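You operate a simulated robot arm through the tools that you are given. There is no shell and no other tool.

Carry out the task below with a simulated robot arm. There is one attempt and no reset: what you move stays moved.

JOB
File the dark burrs off the steel shaft and lock the black collar up by the yellow thumb screw.
Fine: red bench lever clamped, file back on its mat, collar slid up to its stop, thumb screw nipped; drop nothing. Set down upright: orange file block. What is to be rubbed or washed off counts as gone when no trace of it is left.

Only the result counts: the job must be done as asked and must still hold three seconds after the hand-in. Knocking over, shifting, dropping, spilling or breaking anything else fails it.

ROBOT AND FRAMES
A 7-joint arm with a three-finger gripper, fixed in place. Base frame: the origin is at the foot of the arm, x ahead of it, y to its left, z up; the work surface is at about z = 0.884. Units: m, degrees, N and s.
Its first joint turns from -166.0 to 166.0 degrees. Payload 2.69 kg.
Tool frame: the origin (TCP) lies between the finger pads and is the grasp point; the fingertips stand 0.03 m ahead of it; z points along the fingers, y is the line along which they close. The gripper opens to 0.128 m. The gripper's body begins 0.117 m behind the TCP.
Orientation is that of the tool frame in the base frame, as a unit quaternion [w, x, y, z]. With the fingers straight down and closing along the base's y, the tool's x points along the base's -x, its y along +y and its z along -z.

CONTROLS
- The arm moves only by the tool play_rows. Its argument "targets" is a list of rows, each a list of 7 numbers: the shift along the tool's x, y, z in m, then the turn, a rotation vector about the tool's x, y, z in degrees, then the gripper command, from -1 (fully open) to 1 (shut), values between in proportion. In form: [[tx, ty, tz, rx, ry, rz, gripper], ...]. A call has 1 to 20 rows; each row is the pose to reach, as a shift and turn from the pose commanded when the call began, along the tool's axes at that moment. A row lasts 0.2 s, in which the tool goes at most 0.05 m and 8.6 degrees; a call with a longer step from one row to the next is refused whole, and so is a gripper value outside its range. Where a pose cannot be reached the arm comes as near as it can. A force on the tool above 80 N (or 10 N above the force at the start of the call, whichever is more), or a blocked arm, ends the call early, and 0.2 s more pass. The fingers move at their own pace and stop on an object; they squeeze with about 28 N. The grip force told is the motor's: it shows also when the fingers shut on nothing. Time passes only in rows, and 0.2 s behind the last, so rows that repeat a pose let the fingers close. It gives the time, the measured TCP pose, the force on the tool (base axes), the opening and the grip force at its end, in the units of the frame above (readings bear some noise), with the torque about the TCP (base axes, N m) and any sound that the robot's microphone picked up, and new pictures: "pictures" is both (left out), scene, wrist or none.
- Cameras (640 x 400 px; columns grow to the right, rows downward): "scene" is fixed at [0.3964, 0.5119, 1.5037]; the picture's right is [-0.89, -0.46, 0.00], its down [-0.27, 0.52, -0.81] and it looks along [0.37, -0.71, -0.59] (base axes); focal length 276 px, centre (320, 200). "wrist" rides on the gripper at [0.058, 0.054, -0.131] in the tool frame; the picture's right is [-0.68, 0.74, 0.00], its down [-0.62, -0.57, -0.55] and it looks along [-0.40, -0.37, 0.84] (tool axes); focal length 234 px, centre (320, 200). There is no depth. A picture from a camera that has moved, and an enlarged one, comes with that camera's place and axes in the base frame and with its lens. The place of the scene camera against the robot may be out by one fixed shift of up to 0.018 m in any direction.
- raise_lower(by): slides the trunk up (or, below 0, down) by that many m; the arm rides with it, the base frame stays. It gives what a move gives, with no picture.
- enlarge(camera, box): a new picture of the part [left, top, right, bottom] of that camera's present view, enlarged. No time passes.
- hand_in(): hands the job in; it is judged then, once.

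Nothing tells you positions but the pictures and the camera data. Unless the task says otherwise, let go and move clear before handing in.

The tools are called after "Call:" as name(argument=value, ...) on one line, values as JSON. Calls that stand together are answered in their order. play_rows: Moves the arm, as the interface text tells. Its arguments: {"type":"object","properties":{"targets":{"type":"array","items":{"type":"array","items":{"type":"number"}}},"pictures":{"type":"string","enum":["both","scene","wrist","none"]}},"required":["targets"]} The other tools are called the same way: raise_lower (by) slides the trunk up or down; enlarge (camera, box) takes an enlarged picture of a part of a camera's view; hand_in () hands the job in.

At the start:

```text
time_s: 0.0
position: [0.6363, -0.144, 1.2746]
orientation: [0.001, 0.0, 1.0, 0.0]
ft_force: [0.5, 0.0, 0.1]
wrist_torque: [-0.01, -0.03, 0.04]
gripper_width: 0.128
gripper_force: 0.2
trunk travel left (down, up): [-0.15, 0.2]
```

scene: 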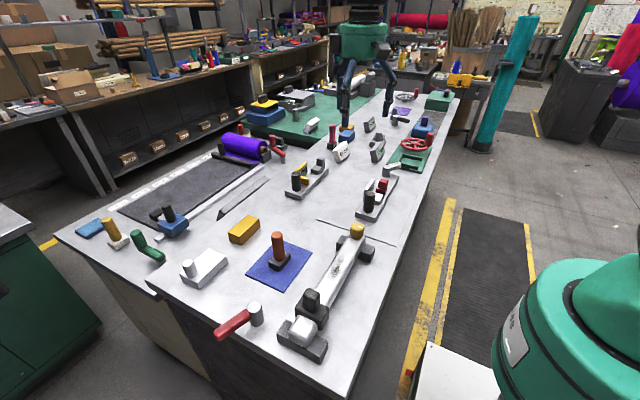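
wrist: 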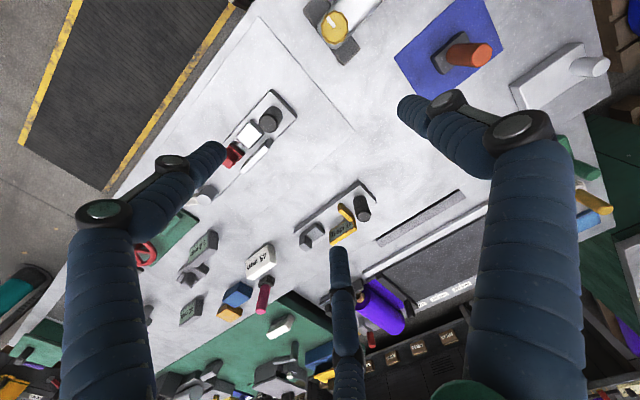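

I see a bench with a horizontal steel shaft (with a black collar and a yellow screw), a blue mat with an orange-handled file block, and a red lever at the near edge. I'll take enlarged views before moving anything.

Call:
enlarge(camera="scene", box=[200, 200, 400, 380])

Call:
enlarge(camera="scene", box=[270, 215, 390, 290])

Call:
enlarge(camera="scene", box=[260, 280, 360, 370])

Call:
enlarge(camera="scene", box=[200, 280, 300, 350])

Call:
enlarge(camera="wrist", box=[300, 0, 620, 120])

```text
2.22 times, centred on (300, 290) of scene
camera zoom: at [0.3964, 0.5119, 1.5037], right [-0.89, -0.46, 0.0], down [-0.27, 0.52, -0.81], along [0.37, -0.71, -0.59], focal length 613 px, centre (364, 0)
```

zoom: 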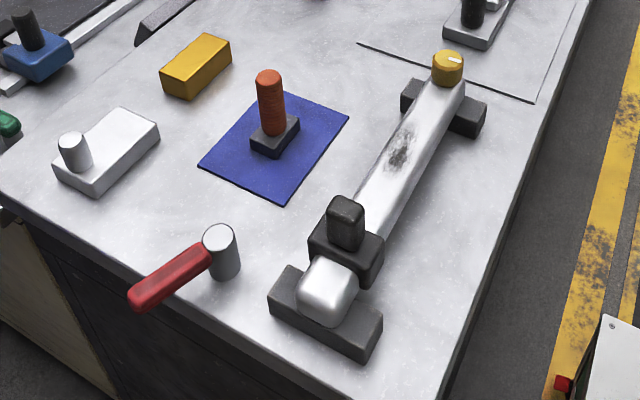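

```text
5.33 times, centred on (330, 252) of scene
camera zoom: at [0.3964, 0.5119, 1.5037], right [-0.89, -0.46, 0.0], down [-0.27, 0.52, -0.81], along [0.37, -0.71, -0.59], focal length 1470 px, centre (267, -80)
```

zoom: 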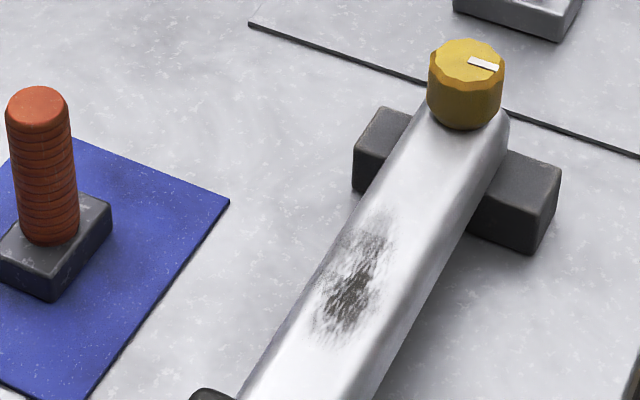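

```text
4.44 times, centred on (310, 325) of scene
camera zoom: at [0.3964, 0.5119, 1.5037], right [-0.89, -0.46, 0.0], down [-0.27, 0.52, -0.81], along [0.37, -0.71, -0.59], focal length 1225 px, centre (364, -356)
```

zoom: 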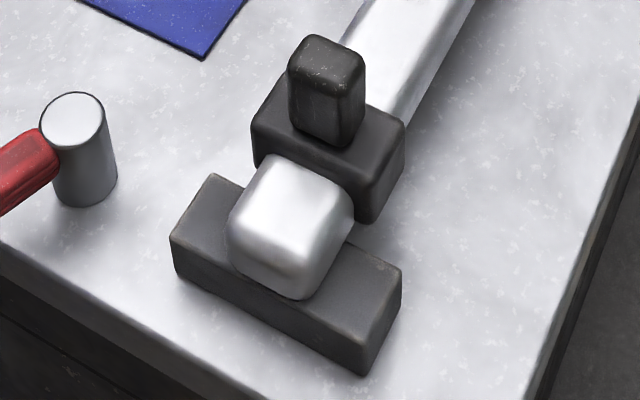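

```text
5.71 times, centred on (250, 315) of scene
camera zoom: at [0.3964, 0.5119, 1.5037], right [-0.89, -0.46, 0.0], down [-0.27, 0.52, -0.81], along [0.37, -0.71, -0.59], focal length 1575 px, centre (720, -457)
```

zoom: 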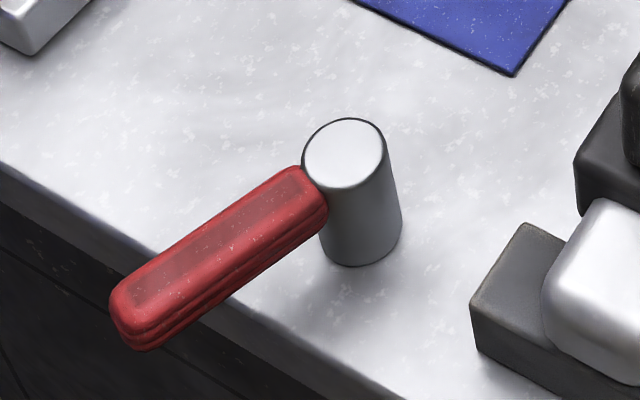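

```text
2.00 times, centred on (460, 60) of wrist
camera zoom: at [0.5768, -0.0896, 1.4056], right [0.68, 0.74, 0.0], down [0.62, -0.57, 0.55], along [0.4, -0.37, -0.84], focal length 468 px, centre (40, 480)
```

zoom: 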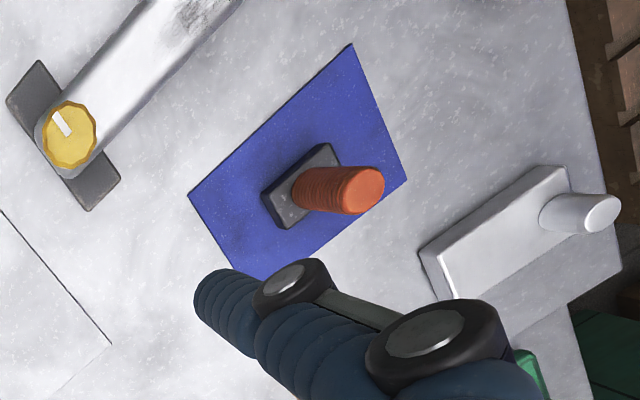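

The bench items line up with the base axes. The blue mat is near x 0.68–0.81, y 0.00–0.16, with the file handle top at about (0.75, 0.086, 0.985). The shaft runs along y at x≈0.57, with the screw near (0.57, -0.056, 0.98), and the lever post is near (0.69, 0.26). Next I move above the lever and collar for a closer look.

Call:
play_rows(targets=[[0, 0.0425, 0.01, 0, 0, 0, -1], [0, 0.085, 0.02, 0, 0, 0, -1], [0, 0.1275, 0.03, 0, 0, 0, -1], [0, 0.17, 0.04, 0, 0, 0, -1], [0, 0.2125, 0.05, 0, 0, 0, -1], [0, 0.255, 0.06, 0, 0, 0, -1], [0, 0.2975, 0.07, 0, 0, 0, -1], [0, 0.34, 0.08, 0, 0, 0, -1]])

```text
time_s: 1.8
position: [0.6364, 0.1962, 1.1975]
orientation: [0.0, 0.0, 1.0, -0.001]
ft_force: [1.1, -0.1, 0.0]
wrist_torque: [0.0, 0.03, 0.0]
gripper_width: 0.1281
gripper_force: 0.1
trunk travel left (down, up): [-0.15, 0.2]
camera wrist: at [0.5776, 0.2519, 1.3276], right [0.68, 0.74, 0.0], down [0.62, -0.57, 0.55], along [0.4, -0.37, -0.84], focal length 234 px, centre (320, 200)
```

scene: 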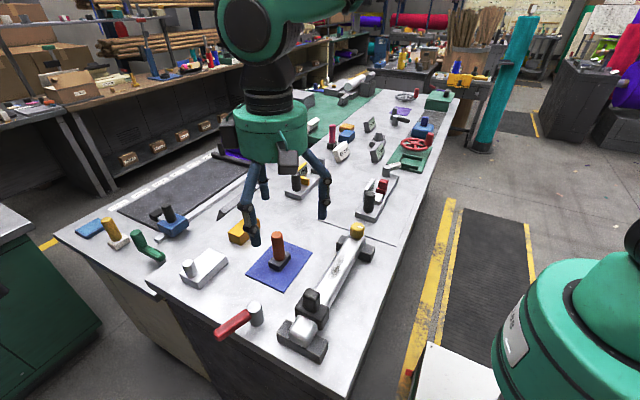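
wrist: 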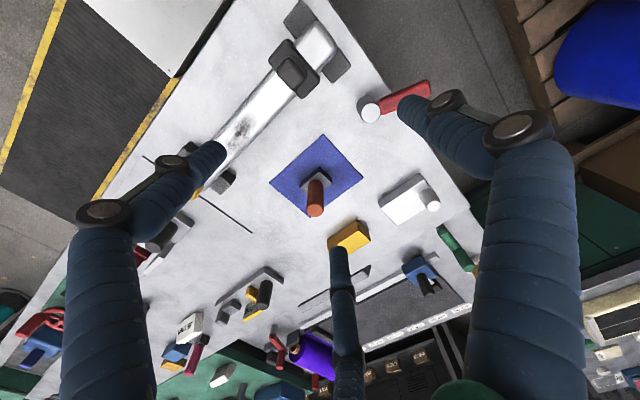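

The gripper now hangs near the mat. I'll enlarge both views to study the lever, collar and fingers.

Call:
enlarge(camera="scene", box=[200, 90, 360, 260])

Call:
enlarge(camera="wrist", box=[240, 0, 450, 130])

Call:
enlarge(camera="wrist", box=[340, 60, 450, 140])

Call:
enlarge(camera="wrist", box=[160, 100, 360, 230])

```text
2.35 times, centred on (280, 175) of scene
camera zoom: at [0.3964, 0.5119, 1.5037], right [-0.89, -0.46, 0.0], down [-0.27, 0.52, -0.81], along [0.37, -0.71, -0.59], focal length 649 px, centre (414, 259)
```

zoom: 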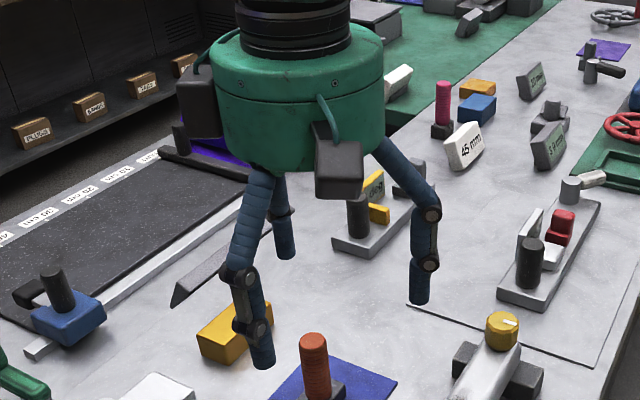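

```text
3.05 times, centred on (345, 65) of wrist
camera zoom: at [0.5776, 0.2519, 1.3276], right [0.68, 0.74, 0.0], down [0.62, -0.57, 0.55], along [0.4, -0.37, -0.84], focal length 714 px, centre (244, 611)
```

zoom: 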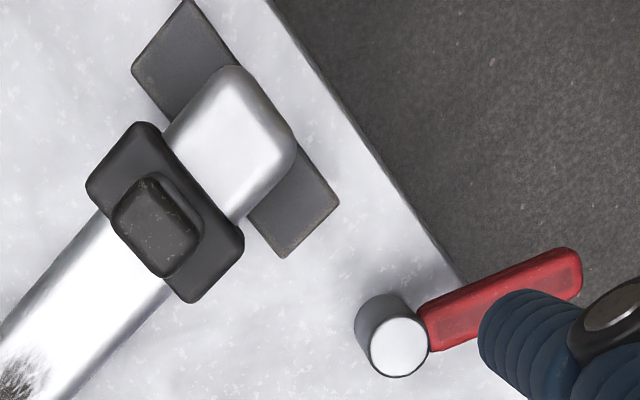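

```text
5.00 times, centred on (395, 100) of wrist
camera zoom: at [0.5776, 0.2519, 1.3276], right [0.68, 0.74, 0.0], down [0.62, -0.57, 0.55], along [0.4, -0.37, -0.84], focal length 1171 px, centre (-55, 700)
```

zoom: 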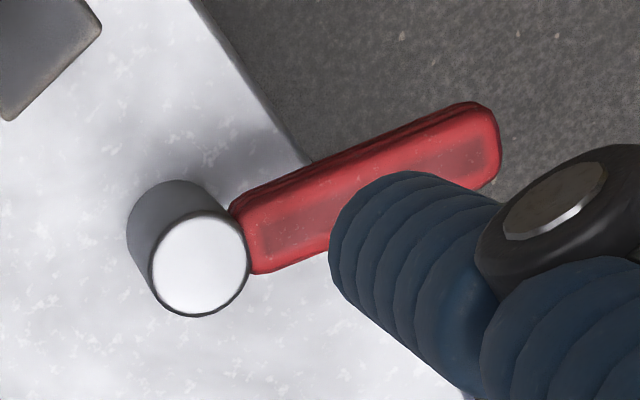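

```text
3.08 times, centred on (260, 165) of wrist
camera zoom: at [0.5776, 0.2519, 1.3276], right [0.68, 0.74, 0.0], down [0.62, -0.57, 0.55], along [0.4, -0.37, -0.84], focal length 720 px, centre (505, 308)
```

zoom: 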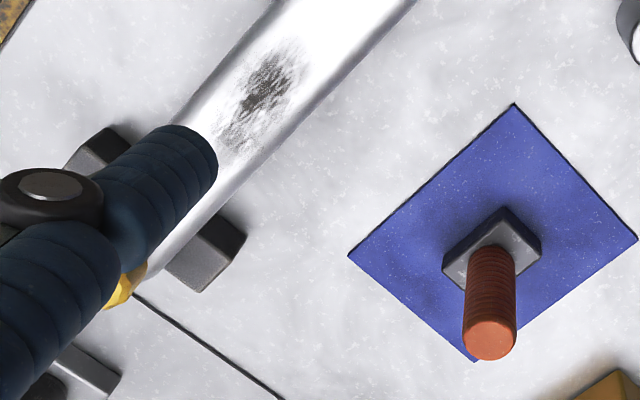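

The lever post is a short cylinder near (0.705, 0.253) with its top at z≈0.91, and the red handle points out over the bench edge. I move above it to see how it works.

Call:
play_rows(targets=[[-0.0185, 0.021, 0.03, 0, 0, 0, -1], [-0.037, 0.042, 0.06, 0, 0, 0, -1], [-0.0555, 0.063, 0.09, 0, 0, 0, -1], [-0.074, 0.084, 0.12, 0, 0, 0, -1]])

Call:
enlarge(camera="wrist", box=[220, 100, 420, 230])

Call:
enlarge(camera="scene", box=[180, 180, 320, 350])

```text
time_s: 2.8
position: [0.7098, 0.2806, 1.073]
orientation: [0.001, 0.0, 1.0, 0.0]
ft_force: [-0.4, -0.4, 0.2]
wrist_torque: [0.0, -0.01, -0.01]
gripper_width: 0.1277
gripper_force: 0.1
trunk travel left (down, up): [-0.15, 0.2]
camera wrist: at [0.6512, 0.3364, 1.2035], right [0.68, 0.74, 0.0], down [0.62, -0.57, 0.55], along [0.41, -0.37, -0.84], focal length 234 px, centre (320, 200)
```

scene: 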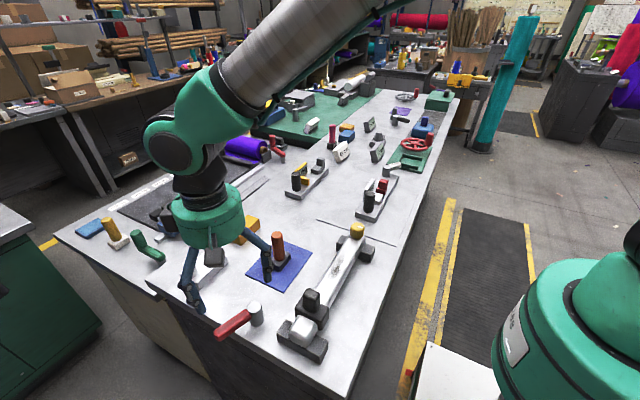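
wrist: 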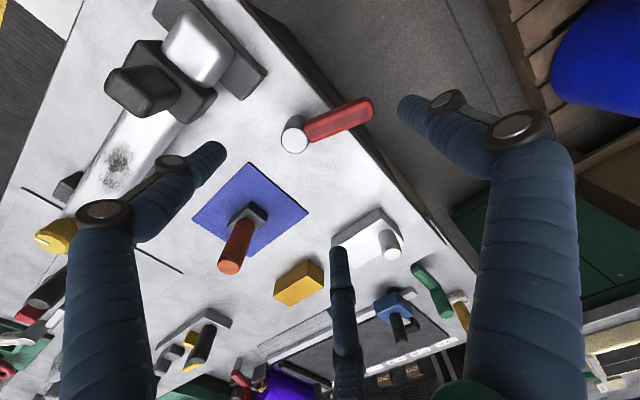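

```text
3.08 times, centred on (320, 165) of wrist
camera zoom: at [0.6512, 0.3364, 1.2035], right [0.68, 0.74, 0.0], down [0.62, -0.57, 0.55], along [0.41, -0.37, -0.84], focal length 720 px, centre (320, 308)
```

zoom: 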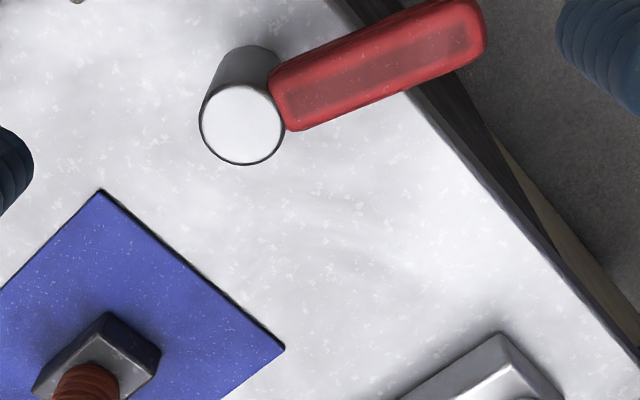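

```text
2.35 times, centred on (250, 265) of scene
camera zoom: at [0.3964, 0.5119, 1.5037], right [-0.89, -0.46, 0.0], down [-0.27, 0.52, -0.81], along [0.37, -0.71, -0.59], focal length 649 px, centre (485, 47)
```

zoom: 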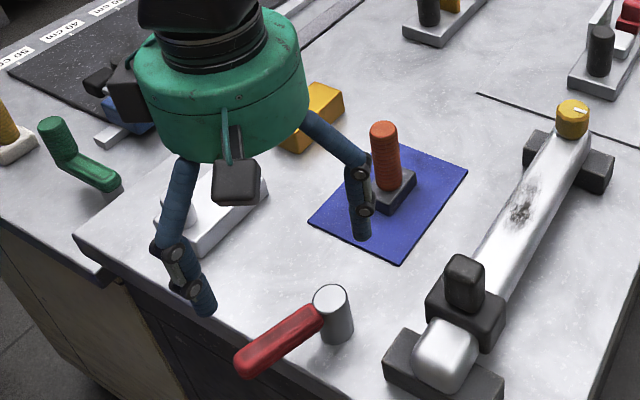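

The lever lies flat at about z 0.93 and turns about its post at (0.698, 0.253). Before touching anything I enlarge the collar and shaft in this view to fix their heights.

Call:
enlarge(camera="wrist", box=[60, 0, 280, 140])

Call:
enlarge(camera="wrist", box=[20, 100, 180, 260])

```text
2.86 times, centred on (170, 70) of wrist
camera zoom: at [0.6512, 0.3364, 1.2035], right [0.68, 0.74, 0.0], down [0.62, -0.57, 0.55], along [0.41, -0.37, -0.84], focal length 669 px, centre (749, 571)
```

zoom: 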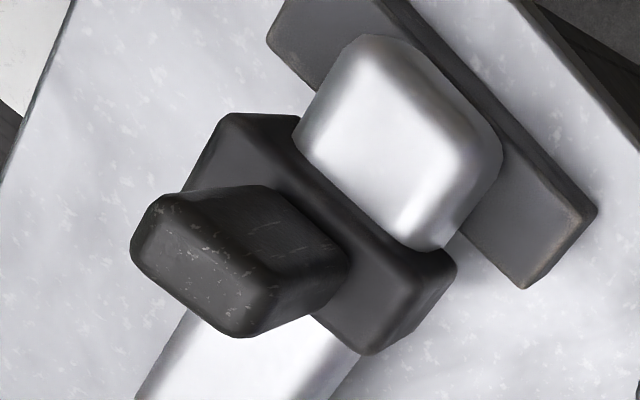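

```text
2.50 times, centred on (100, 180) of wrist
camera zoom: at [0.6512, 0.3364, 1.2035], right [0.68, 0.74, 0.0], down [0.62, -0.57, 0.55], along [0.41, -0.37, -0.84], focal length 585 px, centre (870, 250)
```

zoom: 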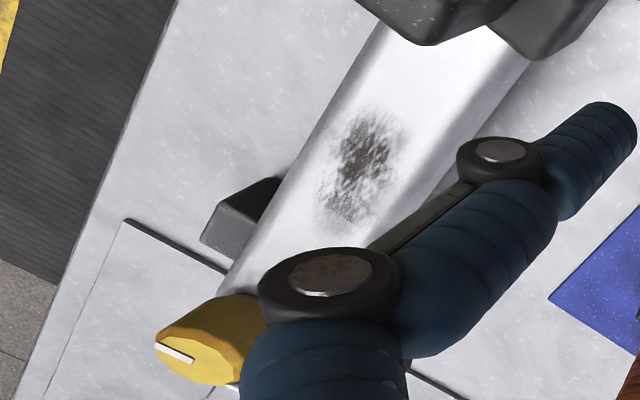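

The collar's tab top is near (0.573, 0.209, 1.01). The burr patch is on top of the shaft near (0.572, 0.091), around z 0.96. I'll start with the lever: close the fingers and lower them beside it on the -x side.

Call:
play_rows(targets=[[0.014, 0.0225, 0, 0, 0, 0, 1], [0.029, 0.045, 0, 0, 0, 0, 1], [0.029, 0.045, 0.03, 0, 0, 0, 1], [0.029, 0.045, 0.06, 0, 0, 0, 1], [0.029, 0.045, 0.08, 0, 0, 0, 1]])

Call:
enlarge(camera="scene", box=[160, 200, 320, 380])

Call:
enlarge(camera="wrist", box=[220, 120, 420, 250])

```text
time_s: 4.0
position: [0.6811, 0.325, 0.994]
orientation: [-0.001, 0.0, 1.0, 0.0]
ft_force: [0.3, -0.1, 0.2]
wrist_torque: [0.05, 0.03, -0.01]
gripper_width: 0.0021
gripper_force: 28.1
trunk travel left (down, up): [-0.15, 0.2]
camera wrist: at [0.6221, 0.3805, 1.1249], right [0.68, 0.74, 0.0], down [0.62, -0.57, 0.55], along [0.4, -0.37, -0.84], focal length 234 px, centre (320, 200)
```

scene: 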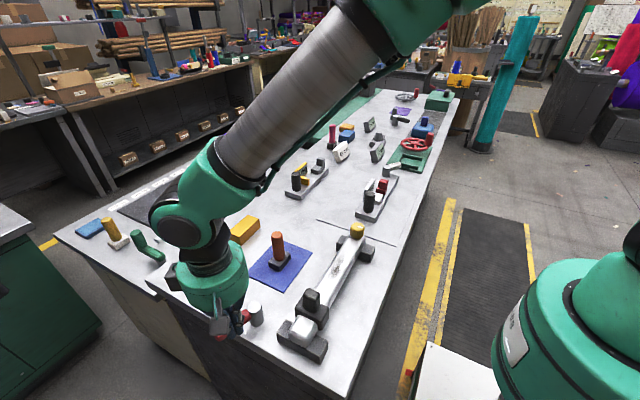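
wrist: 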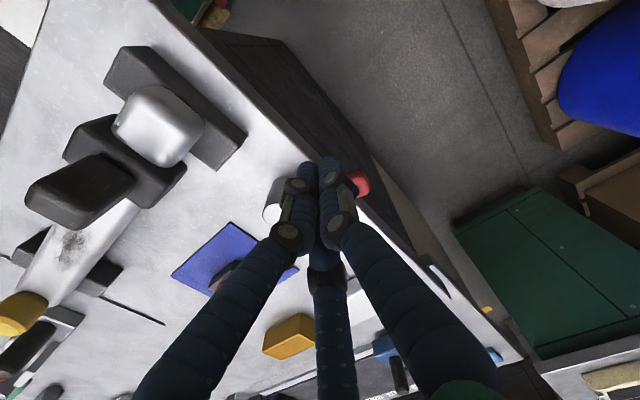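

```text
2.22 times, centred on (240, 290) of scene
camera zoom: at [0.3964, 0.5119, 1.5037], right [-0.89, -0.46, 0.0], down [-0.27, 0.52, -0.81], along [0.37, -0.71, -0.59], focal length 613 px, centre (498, 0)
```

zoom: 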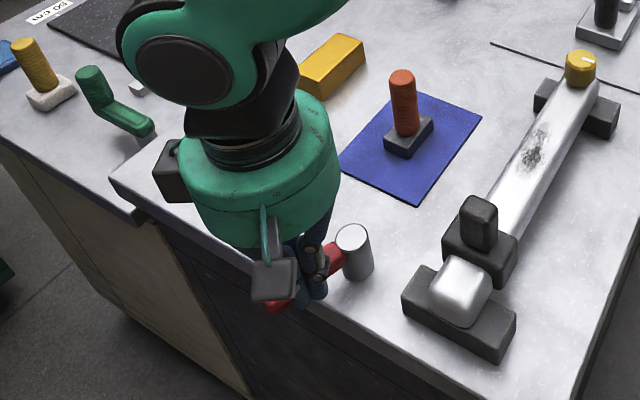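

```text
3.08 times, centred on (320, 185) of wrist
camera zoom: at [0.6221, 0.3805, 1.1249], right [0.68, 0.74, 0.0], down [0.62, -0.57, 0.55], along [0.4, -0.37, -0.84], focal length 720 px, centre (320, 246)
```

zoom: 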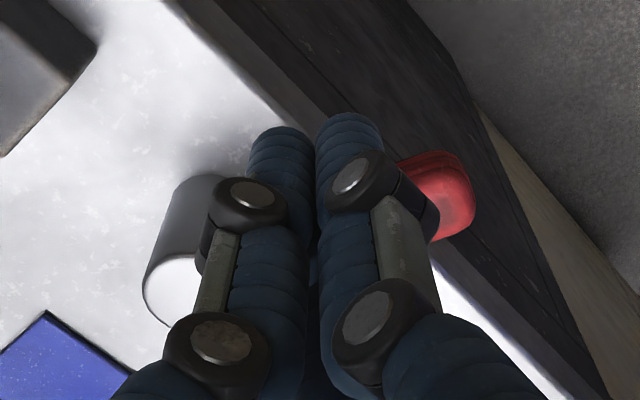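

The fingers are closed at (0.681, 0.325), just -x of the lever. I lower them to lever height and then push gently towards +x to feel which way it moves.

Call:
play_rows(targets=[[0, 0, 0.02, 0, 0, 0, 1], [0, 0, 0.04, 0, 0, 0, 1], [0, 0, 0.053, 0, 0, 0, 1], [-0.006, 0, 0.053, 0, 0, 0, 1], [-0.012, 0, 0.053, 0, 0, 0, 1], [-0.016, 0, 0.053, 0, 0, 0, 1]])

Call:
enlarge(camera="scene", box=[160, 220, 320, 380])

```text
time_s: 5.4
position: [0.6951, 0.3247, 0.9423]
orientation: [0.0, 0.0, 1.0, 0.0]
ft_force: [-3.6, -1.1, 1.5]
wrist_torque: [-0.03, 0.0, -0.03]
gripper_width: 0.0021
gripper_force: 28.0
trunk travel left (down, up): [-0.15, 0.2]
camera wrist: at [0.6372, 0.3796, 1.0724], right [0.68, 0.74, 0.0], down [0.62, -0.57, 0.55], along [0.4, -0.37, -0.84], focal length 234 px, centre (320, 200)
```

scene: 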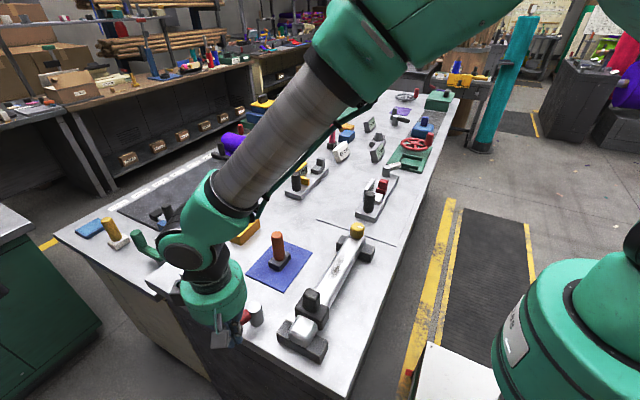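
wrist: 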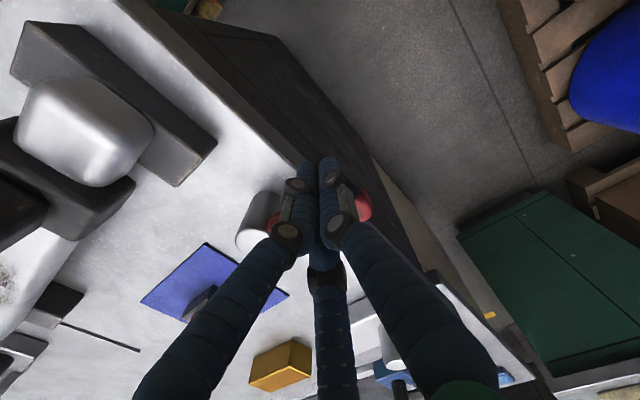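

```text
2.50 times, centred on (240, 300) of scene
camera zoom: at [0.3964, 0.5119, 1.5037], right [-0.89, -0.46, 0.0], down [-0.27, 0.52, -0.81], along [0.37, -0.71, -0.59], focal length 689 px, centre (520, -50)
```

zoom: 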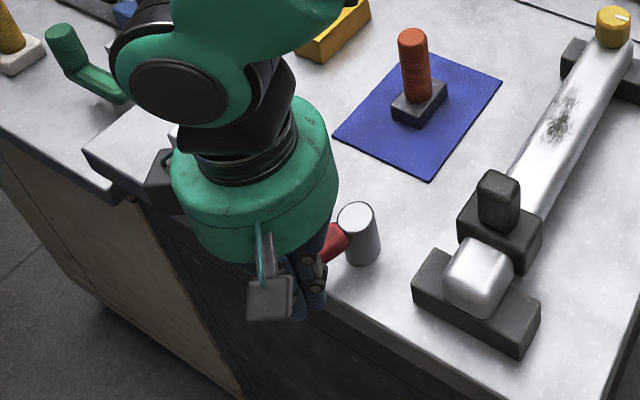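

There is light contact at x≈0.695 (-3.6 N). I keep pushing in small steps to see whether the lever yields this way.

Call:
play_rows(targets=[[-0.004, 0, 0, 0, 0, 0, 1], [-0.008, 0, 0, 0, 0, 0, 1], [-0.01, 0, 0, 0, 0, 0, 1]], pictures="none")

```text
time_s: 6.2
position: [0.7067, 0.3241, 0.9415]
orientation: [0.0, 0.0, 1.0, -0.001]
ft_force: [-2.9, -0.9, 0.0]
wrist_torque: [-0.01, -0.03, -0.04]
gripper_width: 0.0023
gripper_force: 28.1
trunk travel left (down, up): [-0.15, 0.2]
```

The lever yields in this direction with only about 3 N. I continue along an arc about the post and watch the force.

Call:
play_rows(targets=[[-0.0096, -0.0026, 0, 0, 0, 0, 1], [-0.0156, -0.0044, 0, 0, 0, 0, 1], [-0.0214, -0.0068, 0, 0, 0, 0, 1], [-0.027, -0.0097, 0, 0, 0, 0, 1]])

Call:
enlarge(camera="scene", box=[160, 220, 320, 380])

```text
time_s: 7.2
position: [0.7346, 0.3152, 0.9437]
orientation: [0.0, -0.001, 1.0, 0.0]
ft_force: [0.1, 0.4, 0.4]
wrist_torque: [-0.01, -0.02, 0.03]
gripper_width: 0.0023
gripper_force: 28.0
trunk travel left (down, up): [-0.15, 0.2]
camera wrist: at [0.6755, 0.3703, 1.0734], right [0.68, 0.74, 0.0], down [0.62, -0.57, 0.55], along [0.4, -0.37, -0.84], focal length 234 px, centre (320, 200)
```

scene: 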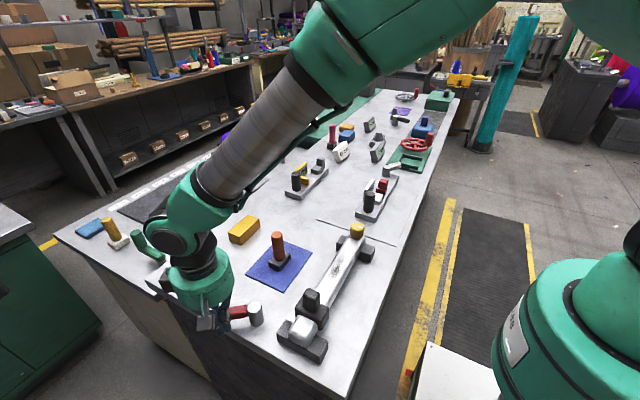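
wrist: 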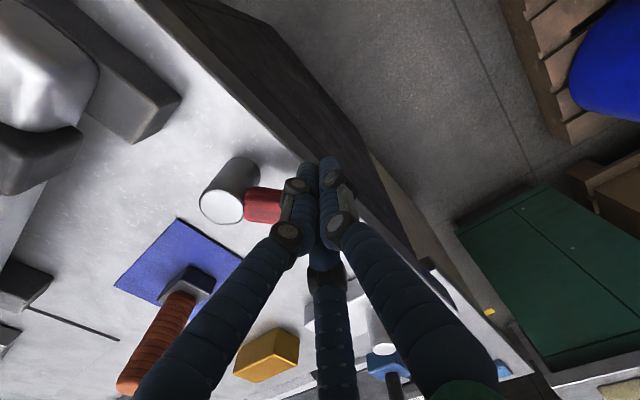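

```text
2.50 times, centred on (240, 300) of scene
camera zoom: at [0.3964, 0.5119, 1.5037], right [-0.89, -0.46, 0.0], down [-0.27, 0.52, -0.81], along [0.37, -0.71, -0.59], focal length 689 px, centre (520, -50)
```

zoom: 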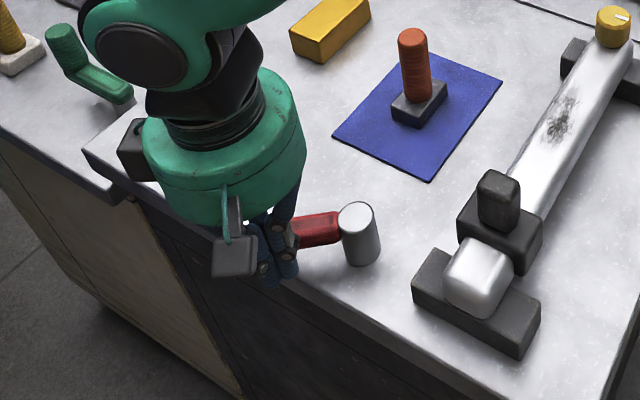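

The lever is swinging clockwise toward +x. I keep following the arc until there is a stop or a sound.

Call:
play_rows(targets=[[-0.0053, -0.0034, 0, 0, 0, 0, 1], [-0.0103, -0.0072, 0, 0, 0, 0, 1], [-0.0149, -0.0115, 0, 0, 0, 0, 1], [-0.0192, -0.0161, 0, 0, 0, 0, 1], [-0.023, -0.0211, 0, 0, 0, 0, 1], [-0.0264, -0.0264, 0, 0, 0, 0, 1]])

Call:
enlarge(camera="scene", box=[160, 220, 320, 380])

```text
time_s: 8.6
position: [0.7613, 0.2879, 0.943]
orientation: [0.0, 0.001, 1.0, 0.0]
ft_force: [-0.5, -0.4, 0.1]
wrist_torque: [-0.01, -0.04, 0.01]
gripper_width: 0.0023
gripper_force: 28.2
trunk travel left (down, up): [-0.15, 0.2]
camera wrist: at [0.7026, 0.3427, 1.0729], right [0.68, 0.74, 0.0], down [0.62, -0.57, 0.55], along [0.4, -0.37, -0.84], focal length 234 px, centre (320, 200)
```

scene: 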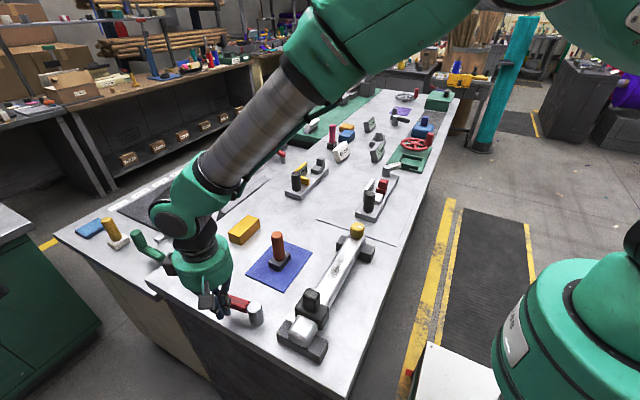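
wrist: 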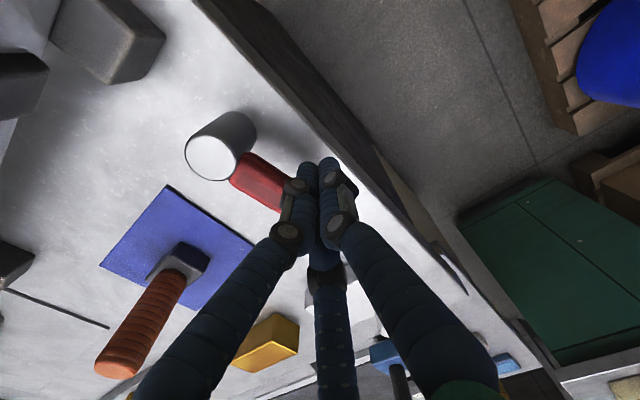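

```text
2.50 times, centred on (240, 300) of scene
camera zoom: at [0.3964, 0.5119, 1.5037], right [-0.89, -0.46, 0.0], down [-0.27, 0.52, -0.81], along [0.37, -0.71, -0.59], focal length 689 px, centre (520, -50)
```

zoom: 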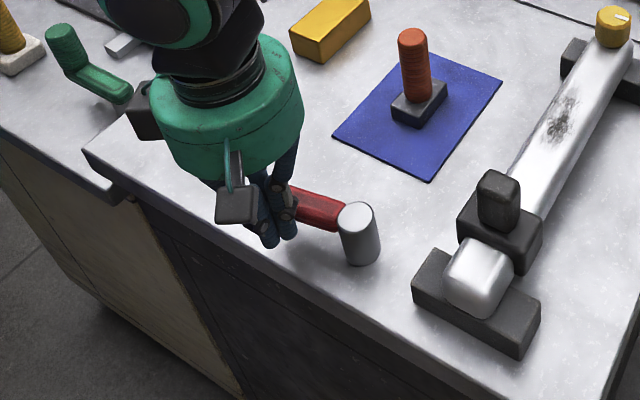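

Still free-moving with no stop yet. I continue the arc.

Call:
play_rows(targets=[[-0.0029, -0.0056, 0, 0, 0, 0, 1], [-0.0053, -0.0114, 0, 0, 0, 0, 1], [-0.0071, -0.0174, 0, 0, 0, 0, 1], [-0.0085, -0.0235, 0, 0, 0, 0, 1], [-0.0093, -0.0297, 0, 0, 0, 0, 1], [-0.0096, -0.036, 0, 0, 0, 0, 1]])

Call:
enlarge(camera="scene", box=[160, 220, 320, 380])

```text
time_s: 9.7
position: [0.7657, 0.2753, 0.9412]
orientation: [0.001, -0.002, 1.0, 0.003]
ft_force: [-9.0, 27.2, 3.7]
wrist_torque: [0.05, 0.41, -0.19]
gripper_width: 0.0021
gripper_force: 27.7
trunk travel left (down, up): [-0.15, 0.2]
stopped in row 5: the force on the tool passed its limit at 90 N (the readings are from after the stop); the commanded pose is now the measured one
camera wrist: at [0.7067, 0.3293, 1.0726], right [0.67, 0.74, 0.0], down [0.62, -0.57, 0.55], along [0.4, -0.37, -0.84], focal length 234 px, centre (320, 200)
```

scene: 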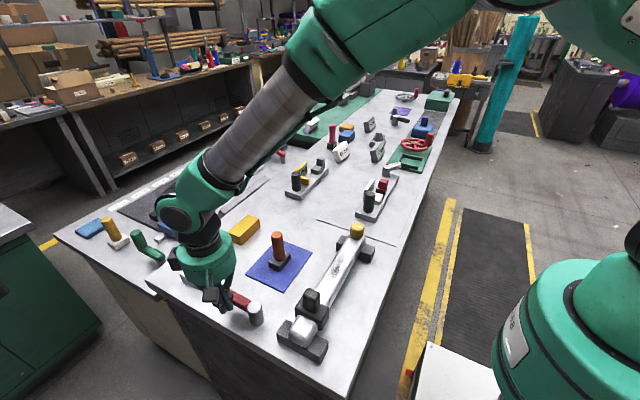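
wrist: 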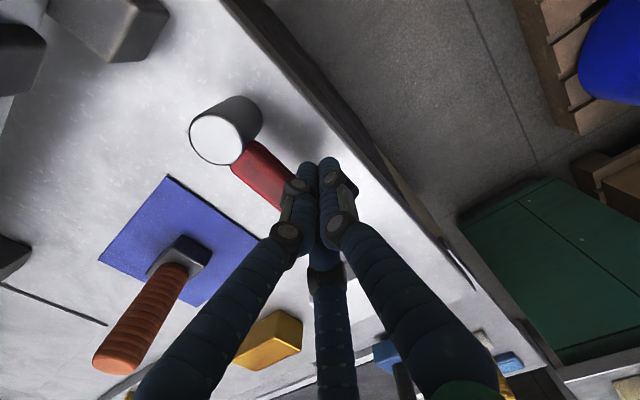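

```text
2.50 times, centred on (240, 300) of scene
camera zoom: at [0.3964, 0.5119, 1.5037], right [-0.89, -0.46, 0.0], down [-0.27, 0.52, -0.81], along [0.37, -0.71, -0.59], focal length 689 px, centre (520, -50)
```

zoom: 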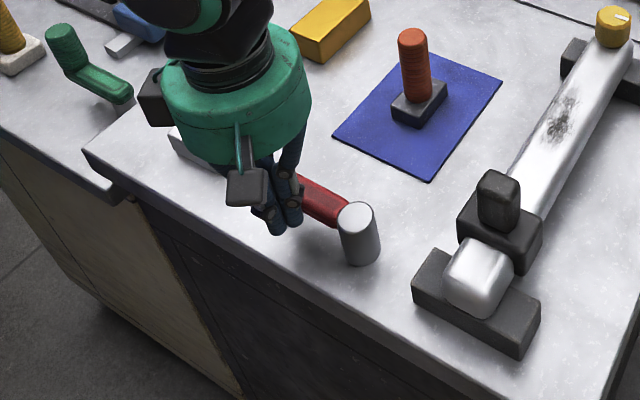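

The lever met a firm stop after roughly 65° of travel, which I take as the clamped end. I back off, rise, and check that it stays there.

Call:
play_rows(targets=[[0, 0.01, 0, 0, 0, 0, 1], [0, 0.02, 0, 0, 0, 0, 1], [0, 0.02, -0.04, 0, 0, 0, 1], [0, 0.02, -0.08, 0, 0, 0, 0], [0, 0.0, -0.12, 0, 0, 0, -1], [0.02, -0.02, -0.15, 0, 0, 0, -1]])

Call:
enlarge(camera="wrist", box=[220, 100, 420, 230])

Call:
enlarge(camera="scene", box=[160, 220, 320, 380])

```text
time_s: 11.1
position: [0.7456, 0.2479, 1.091]
orientation: [-0.001, -0.001, 1.0, 0.002]
ft_force: [-0.3, -0.1, 0.1]
wrist_torque: [-0.01, 0.02, -0.01]
gripper_width: 0.1279
gripper_force: 0.1
trunk travel left (down, up): [-0.15, 0.2]
camera wrist: at [0.6873, 0.3025, 1.2212], right [0.68, 0.74, 0.0], down [0.62, -0.57, 0.54], along [0.4, -0.37, -0.84], focal length 234 px, centre (320, 200)
```

scene: 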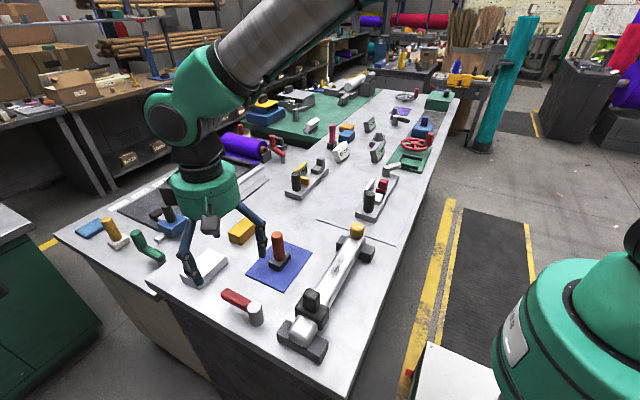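
wrist: 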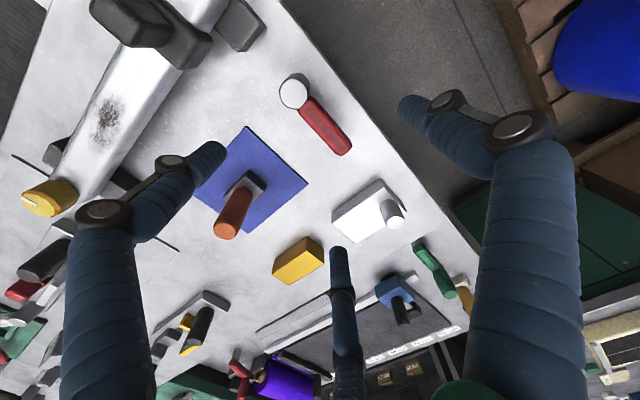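

```text
3.08 times, centred on (320, 165) of wrist
camera zoom: at [0.6873, 0.3025, 1.2212], right [0.68, 0.74, 0.0], down [0.62, -0.57, 0.54], along [0.4, -0.37, -0.84], focal length 720 px, centre (320, 308)
```

zoom: 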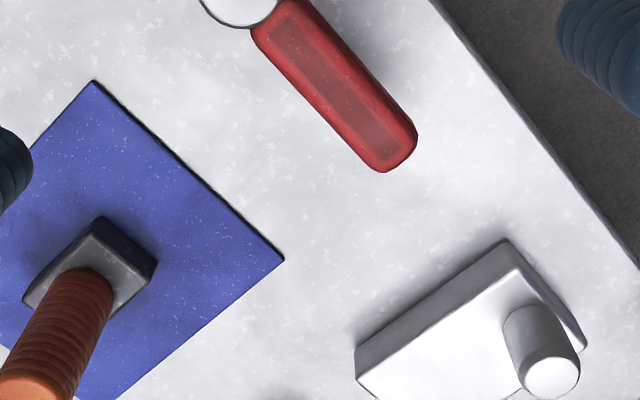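

```text
2.50 times, centred on (240, 300) of scene
camera zoom: at [0.3964, 0.5119, 1.5037], right [-0.89, -0.46, 0.0], down [-0.27, 0.52, -0.81], along [0.37, -0.71, -0.59], focal length 689 px, centre (520, -50)
```

zoom: 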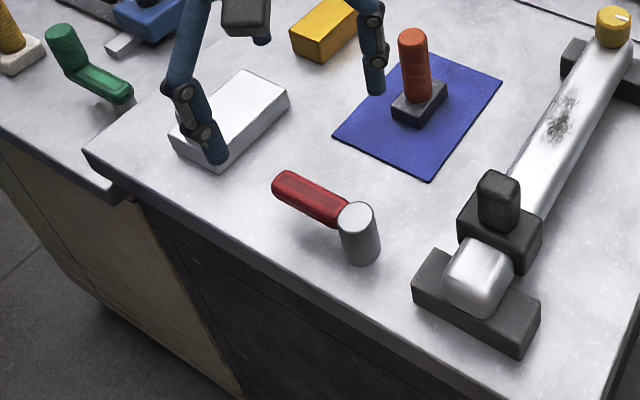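

The lever now points straight along +x and stays put after a 70° swing to a hard stop. Next I hover above the file block to measure its height, size and orientation.

Call:
play_rows(targets=[[0, -0.04, -0.02, 0, 0, 0, -1], [0, -0.08, -0.03, 0, 0, 0, -1], [-0.001, -0.12, -0.03, 0, 0, 0, -1], [-0.002, -0.164, -0.03, 0, 0, 0, -1]])

Call:
enlarge(camera="wrist", box=[220, 100, 420, 260])

Call:
enlarge(camera="wrist", box=[40, 0, 300, 160])

```text
time_s: 12.1
position: [0.7504, 0.0843, 1.1204]
orientation: [-0.001, -0.001, 1.0, 0.003]
ft_force: [1.4, -0.3, -0.6]
wrist_torque: [-0.02, 0.04, -0.02]
gripper_width: 0.128
gripper_force: 0.0
trunk travel left (down, up): [-0.15, 0.2]
camera wrist: at [0.6911, 0.139, 1.2516], right [0.68, 0.74, 0.0], down [0.62, -0.57, 0.55], along [0.4, -0.37, -0.84], focal length 234 px, centre (320, 200)
```

scene: 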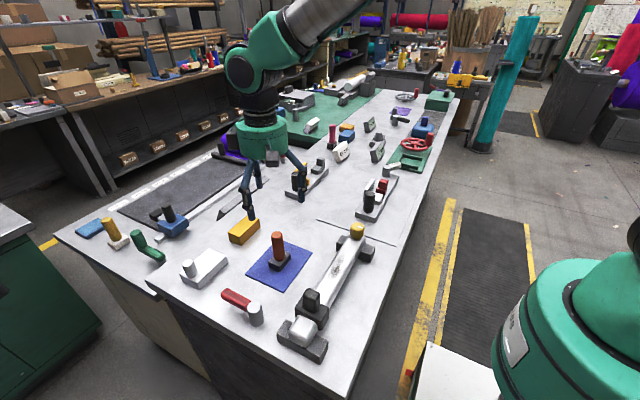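
wrist: 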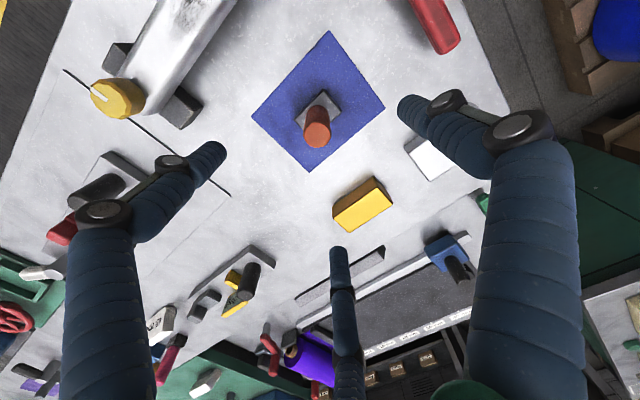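

```text
2.50 times, centred on (320, 180) of wrist
camera zoom: at [0.6911, 0.139, 1.2516], right [0.68, 0.74, 0.0], down [0.62, -0.57, 0.55], along [0.4, -0.37, -0.84], focal length 585 px, centre (320, 250)
```

zoom: 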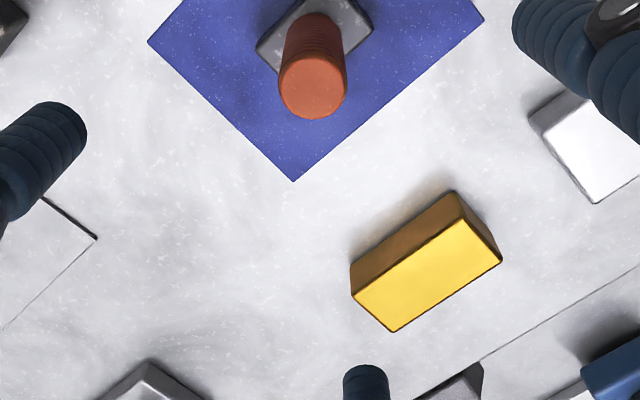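

```text
2.46 times, centred on (170, 80) of wrist
camera zoom: at [0.6911, 0.139, 1.2516], right [0.68, 0.74, 0.0], down [0.62, -0.57, 0.55], along [0.4, -0.37, -0.84], focal length 576 px, centre (689, 495)
```

zoom: 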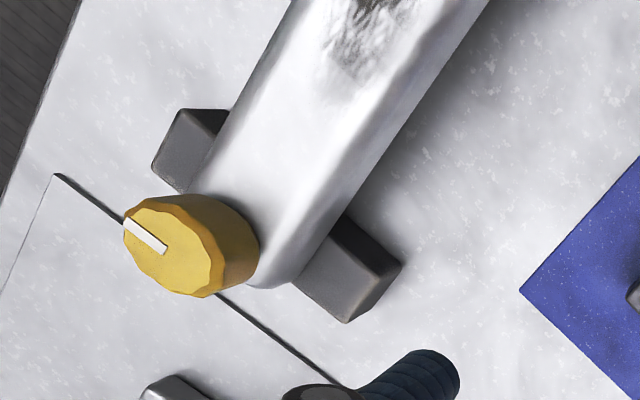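

The knob top is near (0.571, -0.057, 0.982), about 42 mm across, with a vertical axis and a white pointer. The file handle is centred near (0.748, 0.083), Ø≈30 mm. I hover above the burr patch to measure its extent and the shaft height before gripping the file.

Call:
play_rows(targets=[[0.045, 0, 0, 0, 0, 0, -1], [0.09, 0, 0, 0, 0, 0, -1], [0.135, 0.0, 0, 0, 0, 0, -1], [0.178, 0.0, 0.0, 0, 0, 0, -1]])

Call:
enlarge(camera="wrist", box=[230, 70, 410, 190])

Call:
enlarge(camera="wrist", box=[200, 0, 420, 140])

Call:
enlarge(camera="scene", box=[290, 200, 390, 300])

```text
time_s: 13.1
position: [0.5732, 0.0853, 1.1204]
orientation: [-0.001, -0.001, 1.0, 0.002]
ft_force: [0.7, 0.0, -0.7]
wrist_torque: [-0.03, 0.05, -0.03]
gripper_width: 0.1279
gripper_force: 0.0
trunk travel left (down, up): [-0.15, 0.2]
camera wrist: at [0.5153, 0.1407, 1.2517], right [0.68, 0.74, 0.0], down [0.62, -0.57, 0.55], along [0.4, -0.37, -0.84], focal length 234 px, centre (320, 200)
```

scene: 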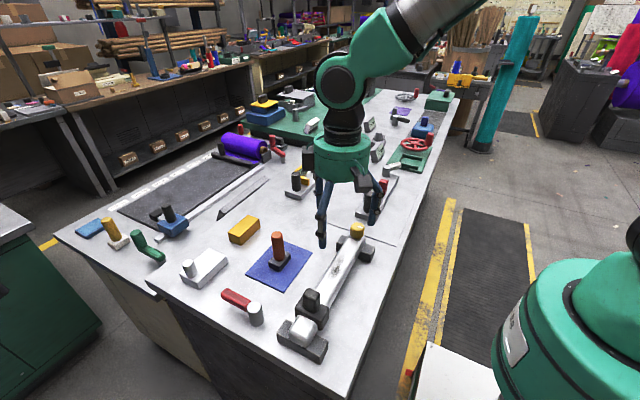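
wrist: 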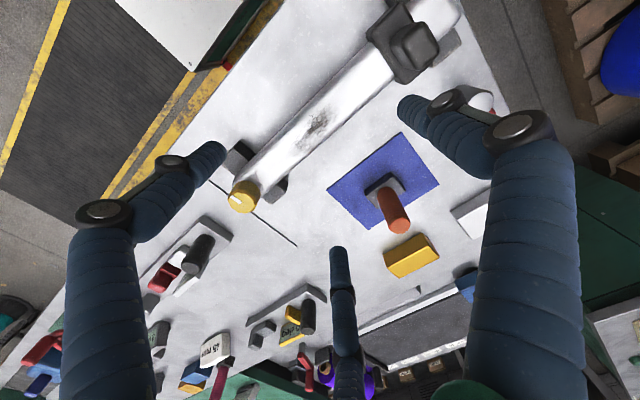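

```text
3.33 times, centred on (320, 130) of wrist
camera zoom: at [0.5153, 0.1407, 1.2517], right [0.68, 0.74, 0.0], down [0.62, -0.57, 0.55], along [0.4, -0.37, -0.84], focal length 781 px, centre (320, 433)
```

zoom: 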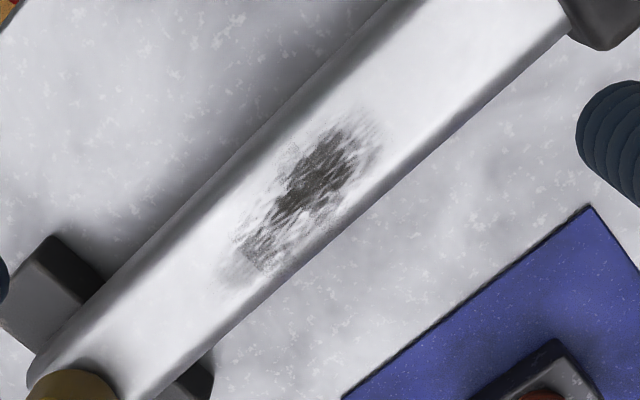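

```text
2.86 times, centred on (310, 70) of wrist
camera zoom: at [0.5153, 0.1407, 1.2517], right [0.68, 0.74, 0.0], down [0.62, -0.57, 0.55], along [0.4, -0.37, -0.84], focal length 669 px, centre (349, 571)
```

zoom: 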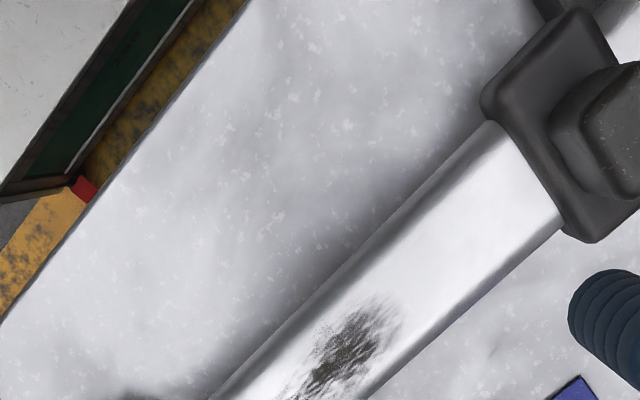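

```text
4.00 times, centred on (340, 250) of scene
camera zoom: at [0.3964, 0.5119, 1.5037], right [-0.89, -0.46, 0.0], down [-0.27, 0.52, -0.81], along [0.37, -0.71, -0.59], focal length 1103 px, centre (240, 0)
```

zoom: 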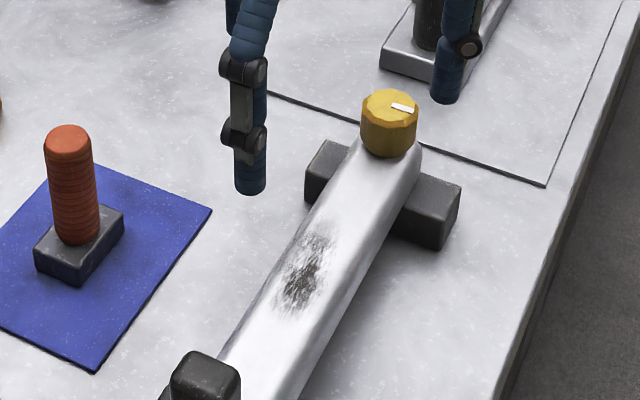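

The patch lies on the flat top of the shaft: centre about (0.574, 0.075), y from 0.024 to 0.12, about 30 mm wide, with the top at z≈0.95. The file block is about 38×55 mm with its long side along y, which suits strokes along the shaft. Now I go back to the file and descend around the handle.

Call:
play_rows(targets=[[-0.044, 0, 0, 0, 0, 0, -1], [-0.088, 0, 0, 0, 0, 0, -1], [-0.132, -0.001, 0, 0, 0, 0, -1], [-0.175, -0.002, 0.0, 0, 0, 0, -1], [-0.175, -0.002, 0.03, 0, 0, 0, -1], [-0.175, -0.002, 0.06, 0, 0, 0, -1], [-0.175, -0.002, 0.09, 0, 0, 0, -1], [-0.175, -0.002, 0.12, 0, 0, 0, -1]])

Call:
enlarge(camera="wrist", box=[230, 120, 410, 240])

Call:
enlarge(camera="scene", box=[220, 200, 340, 300])

```text
time_s: 14.9
position: [0.7453, 0.0849, 1.0014]
orientation: [0.0, 0.0, 1.0, 0.003]
ft_force: [0.2, -0.6, -0.6]
wrist_torque: [0.03, 0.0, 0.05]
gripper_width: 0.1282
gripper_force: 0.2
trunk travel left (down, up): [-0.15, 0.2]
camera wrist: at [0.6864, 0.14, 1.133], right [0.68, 0.74, 0.0], down [0.62, -0.57, 0.55], along [0.4, -0.37, -0.84], focal length 234 px, centre (320, 200)
```

scene: 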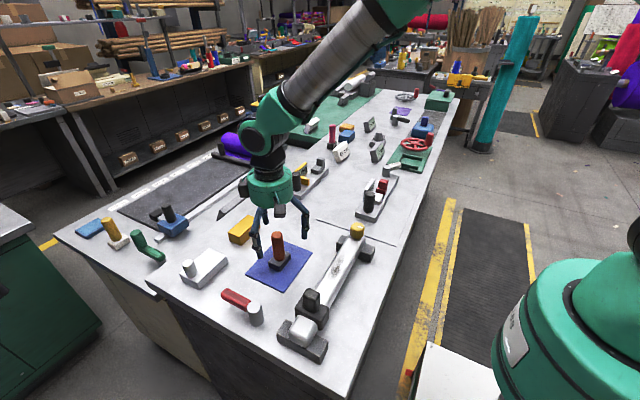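
wrist: 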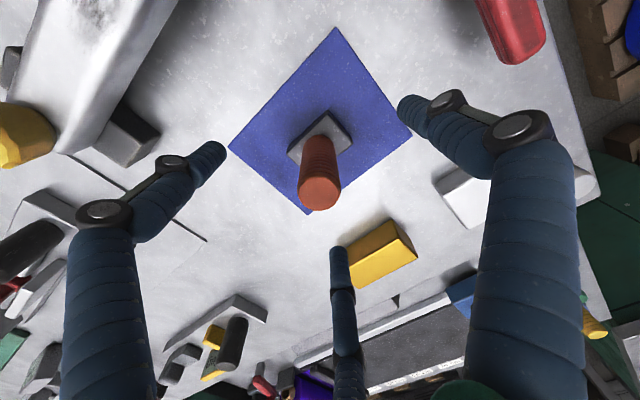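

```text
3.33 times, centred on (320, 180) of wrist
camera zoom: at [0.6864, 0.14, 1.133], right [0.68, 0.74, 0.0], down [0.62, -0.57, 0.55], along [0.4, -0.37, -0.84], focal length 781 px, centre (320, 267)
```

zoom: 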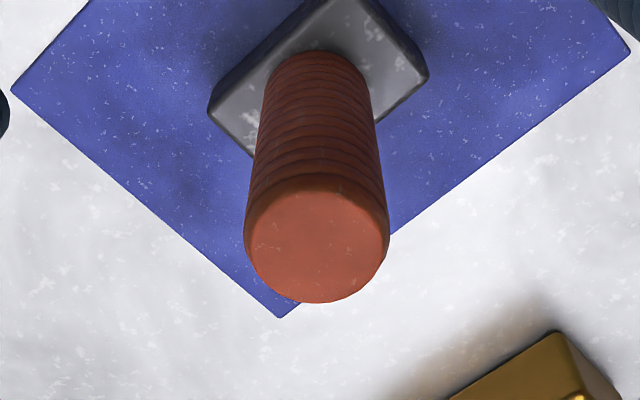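

```text
4.00 times, centred on (280, 250) of scene
camera zoom: at [0.3964, 0.5119, 1.5037], right [-0.89, -0.46, 0.0], down [-0.27, 0.52, -0.81], along [0.37, -0.71, -0.59], focal length 1103 px, centre (480, 0)
```

zoom: 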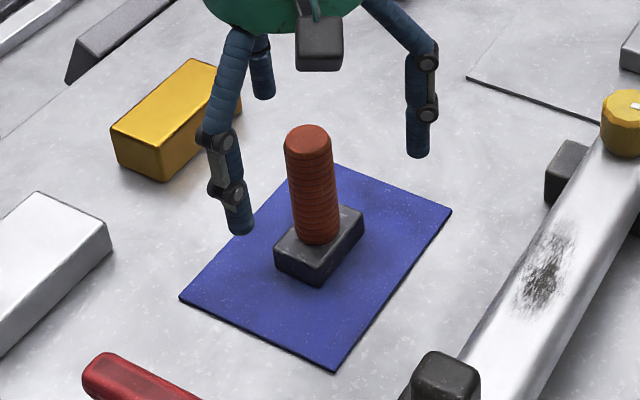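

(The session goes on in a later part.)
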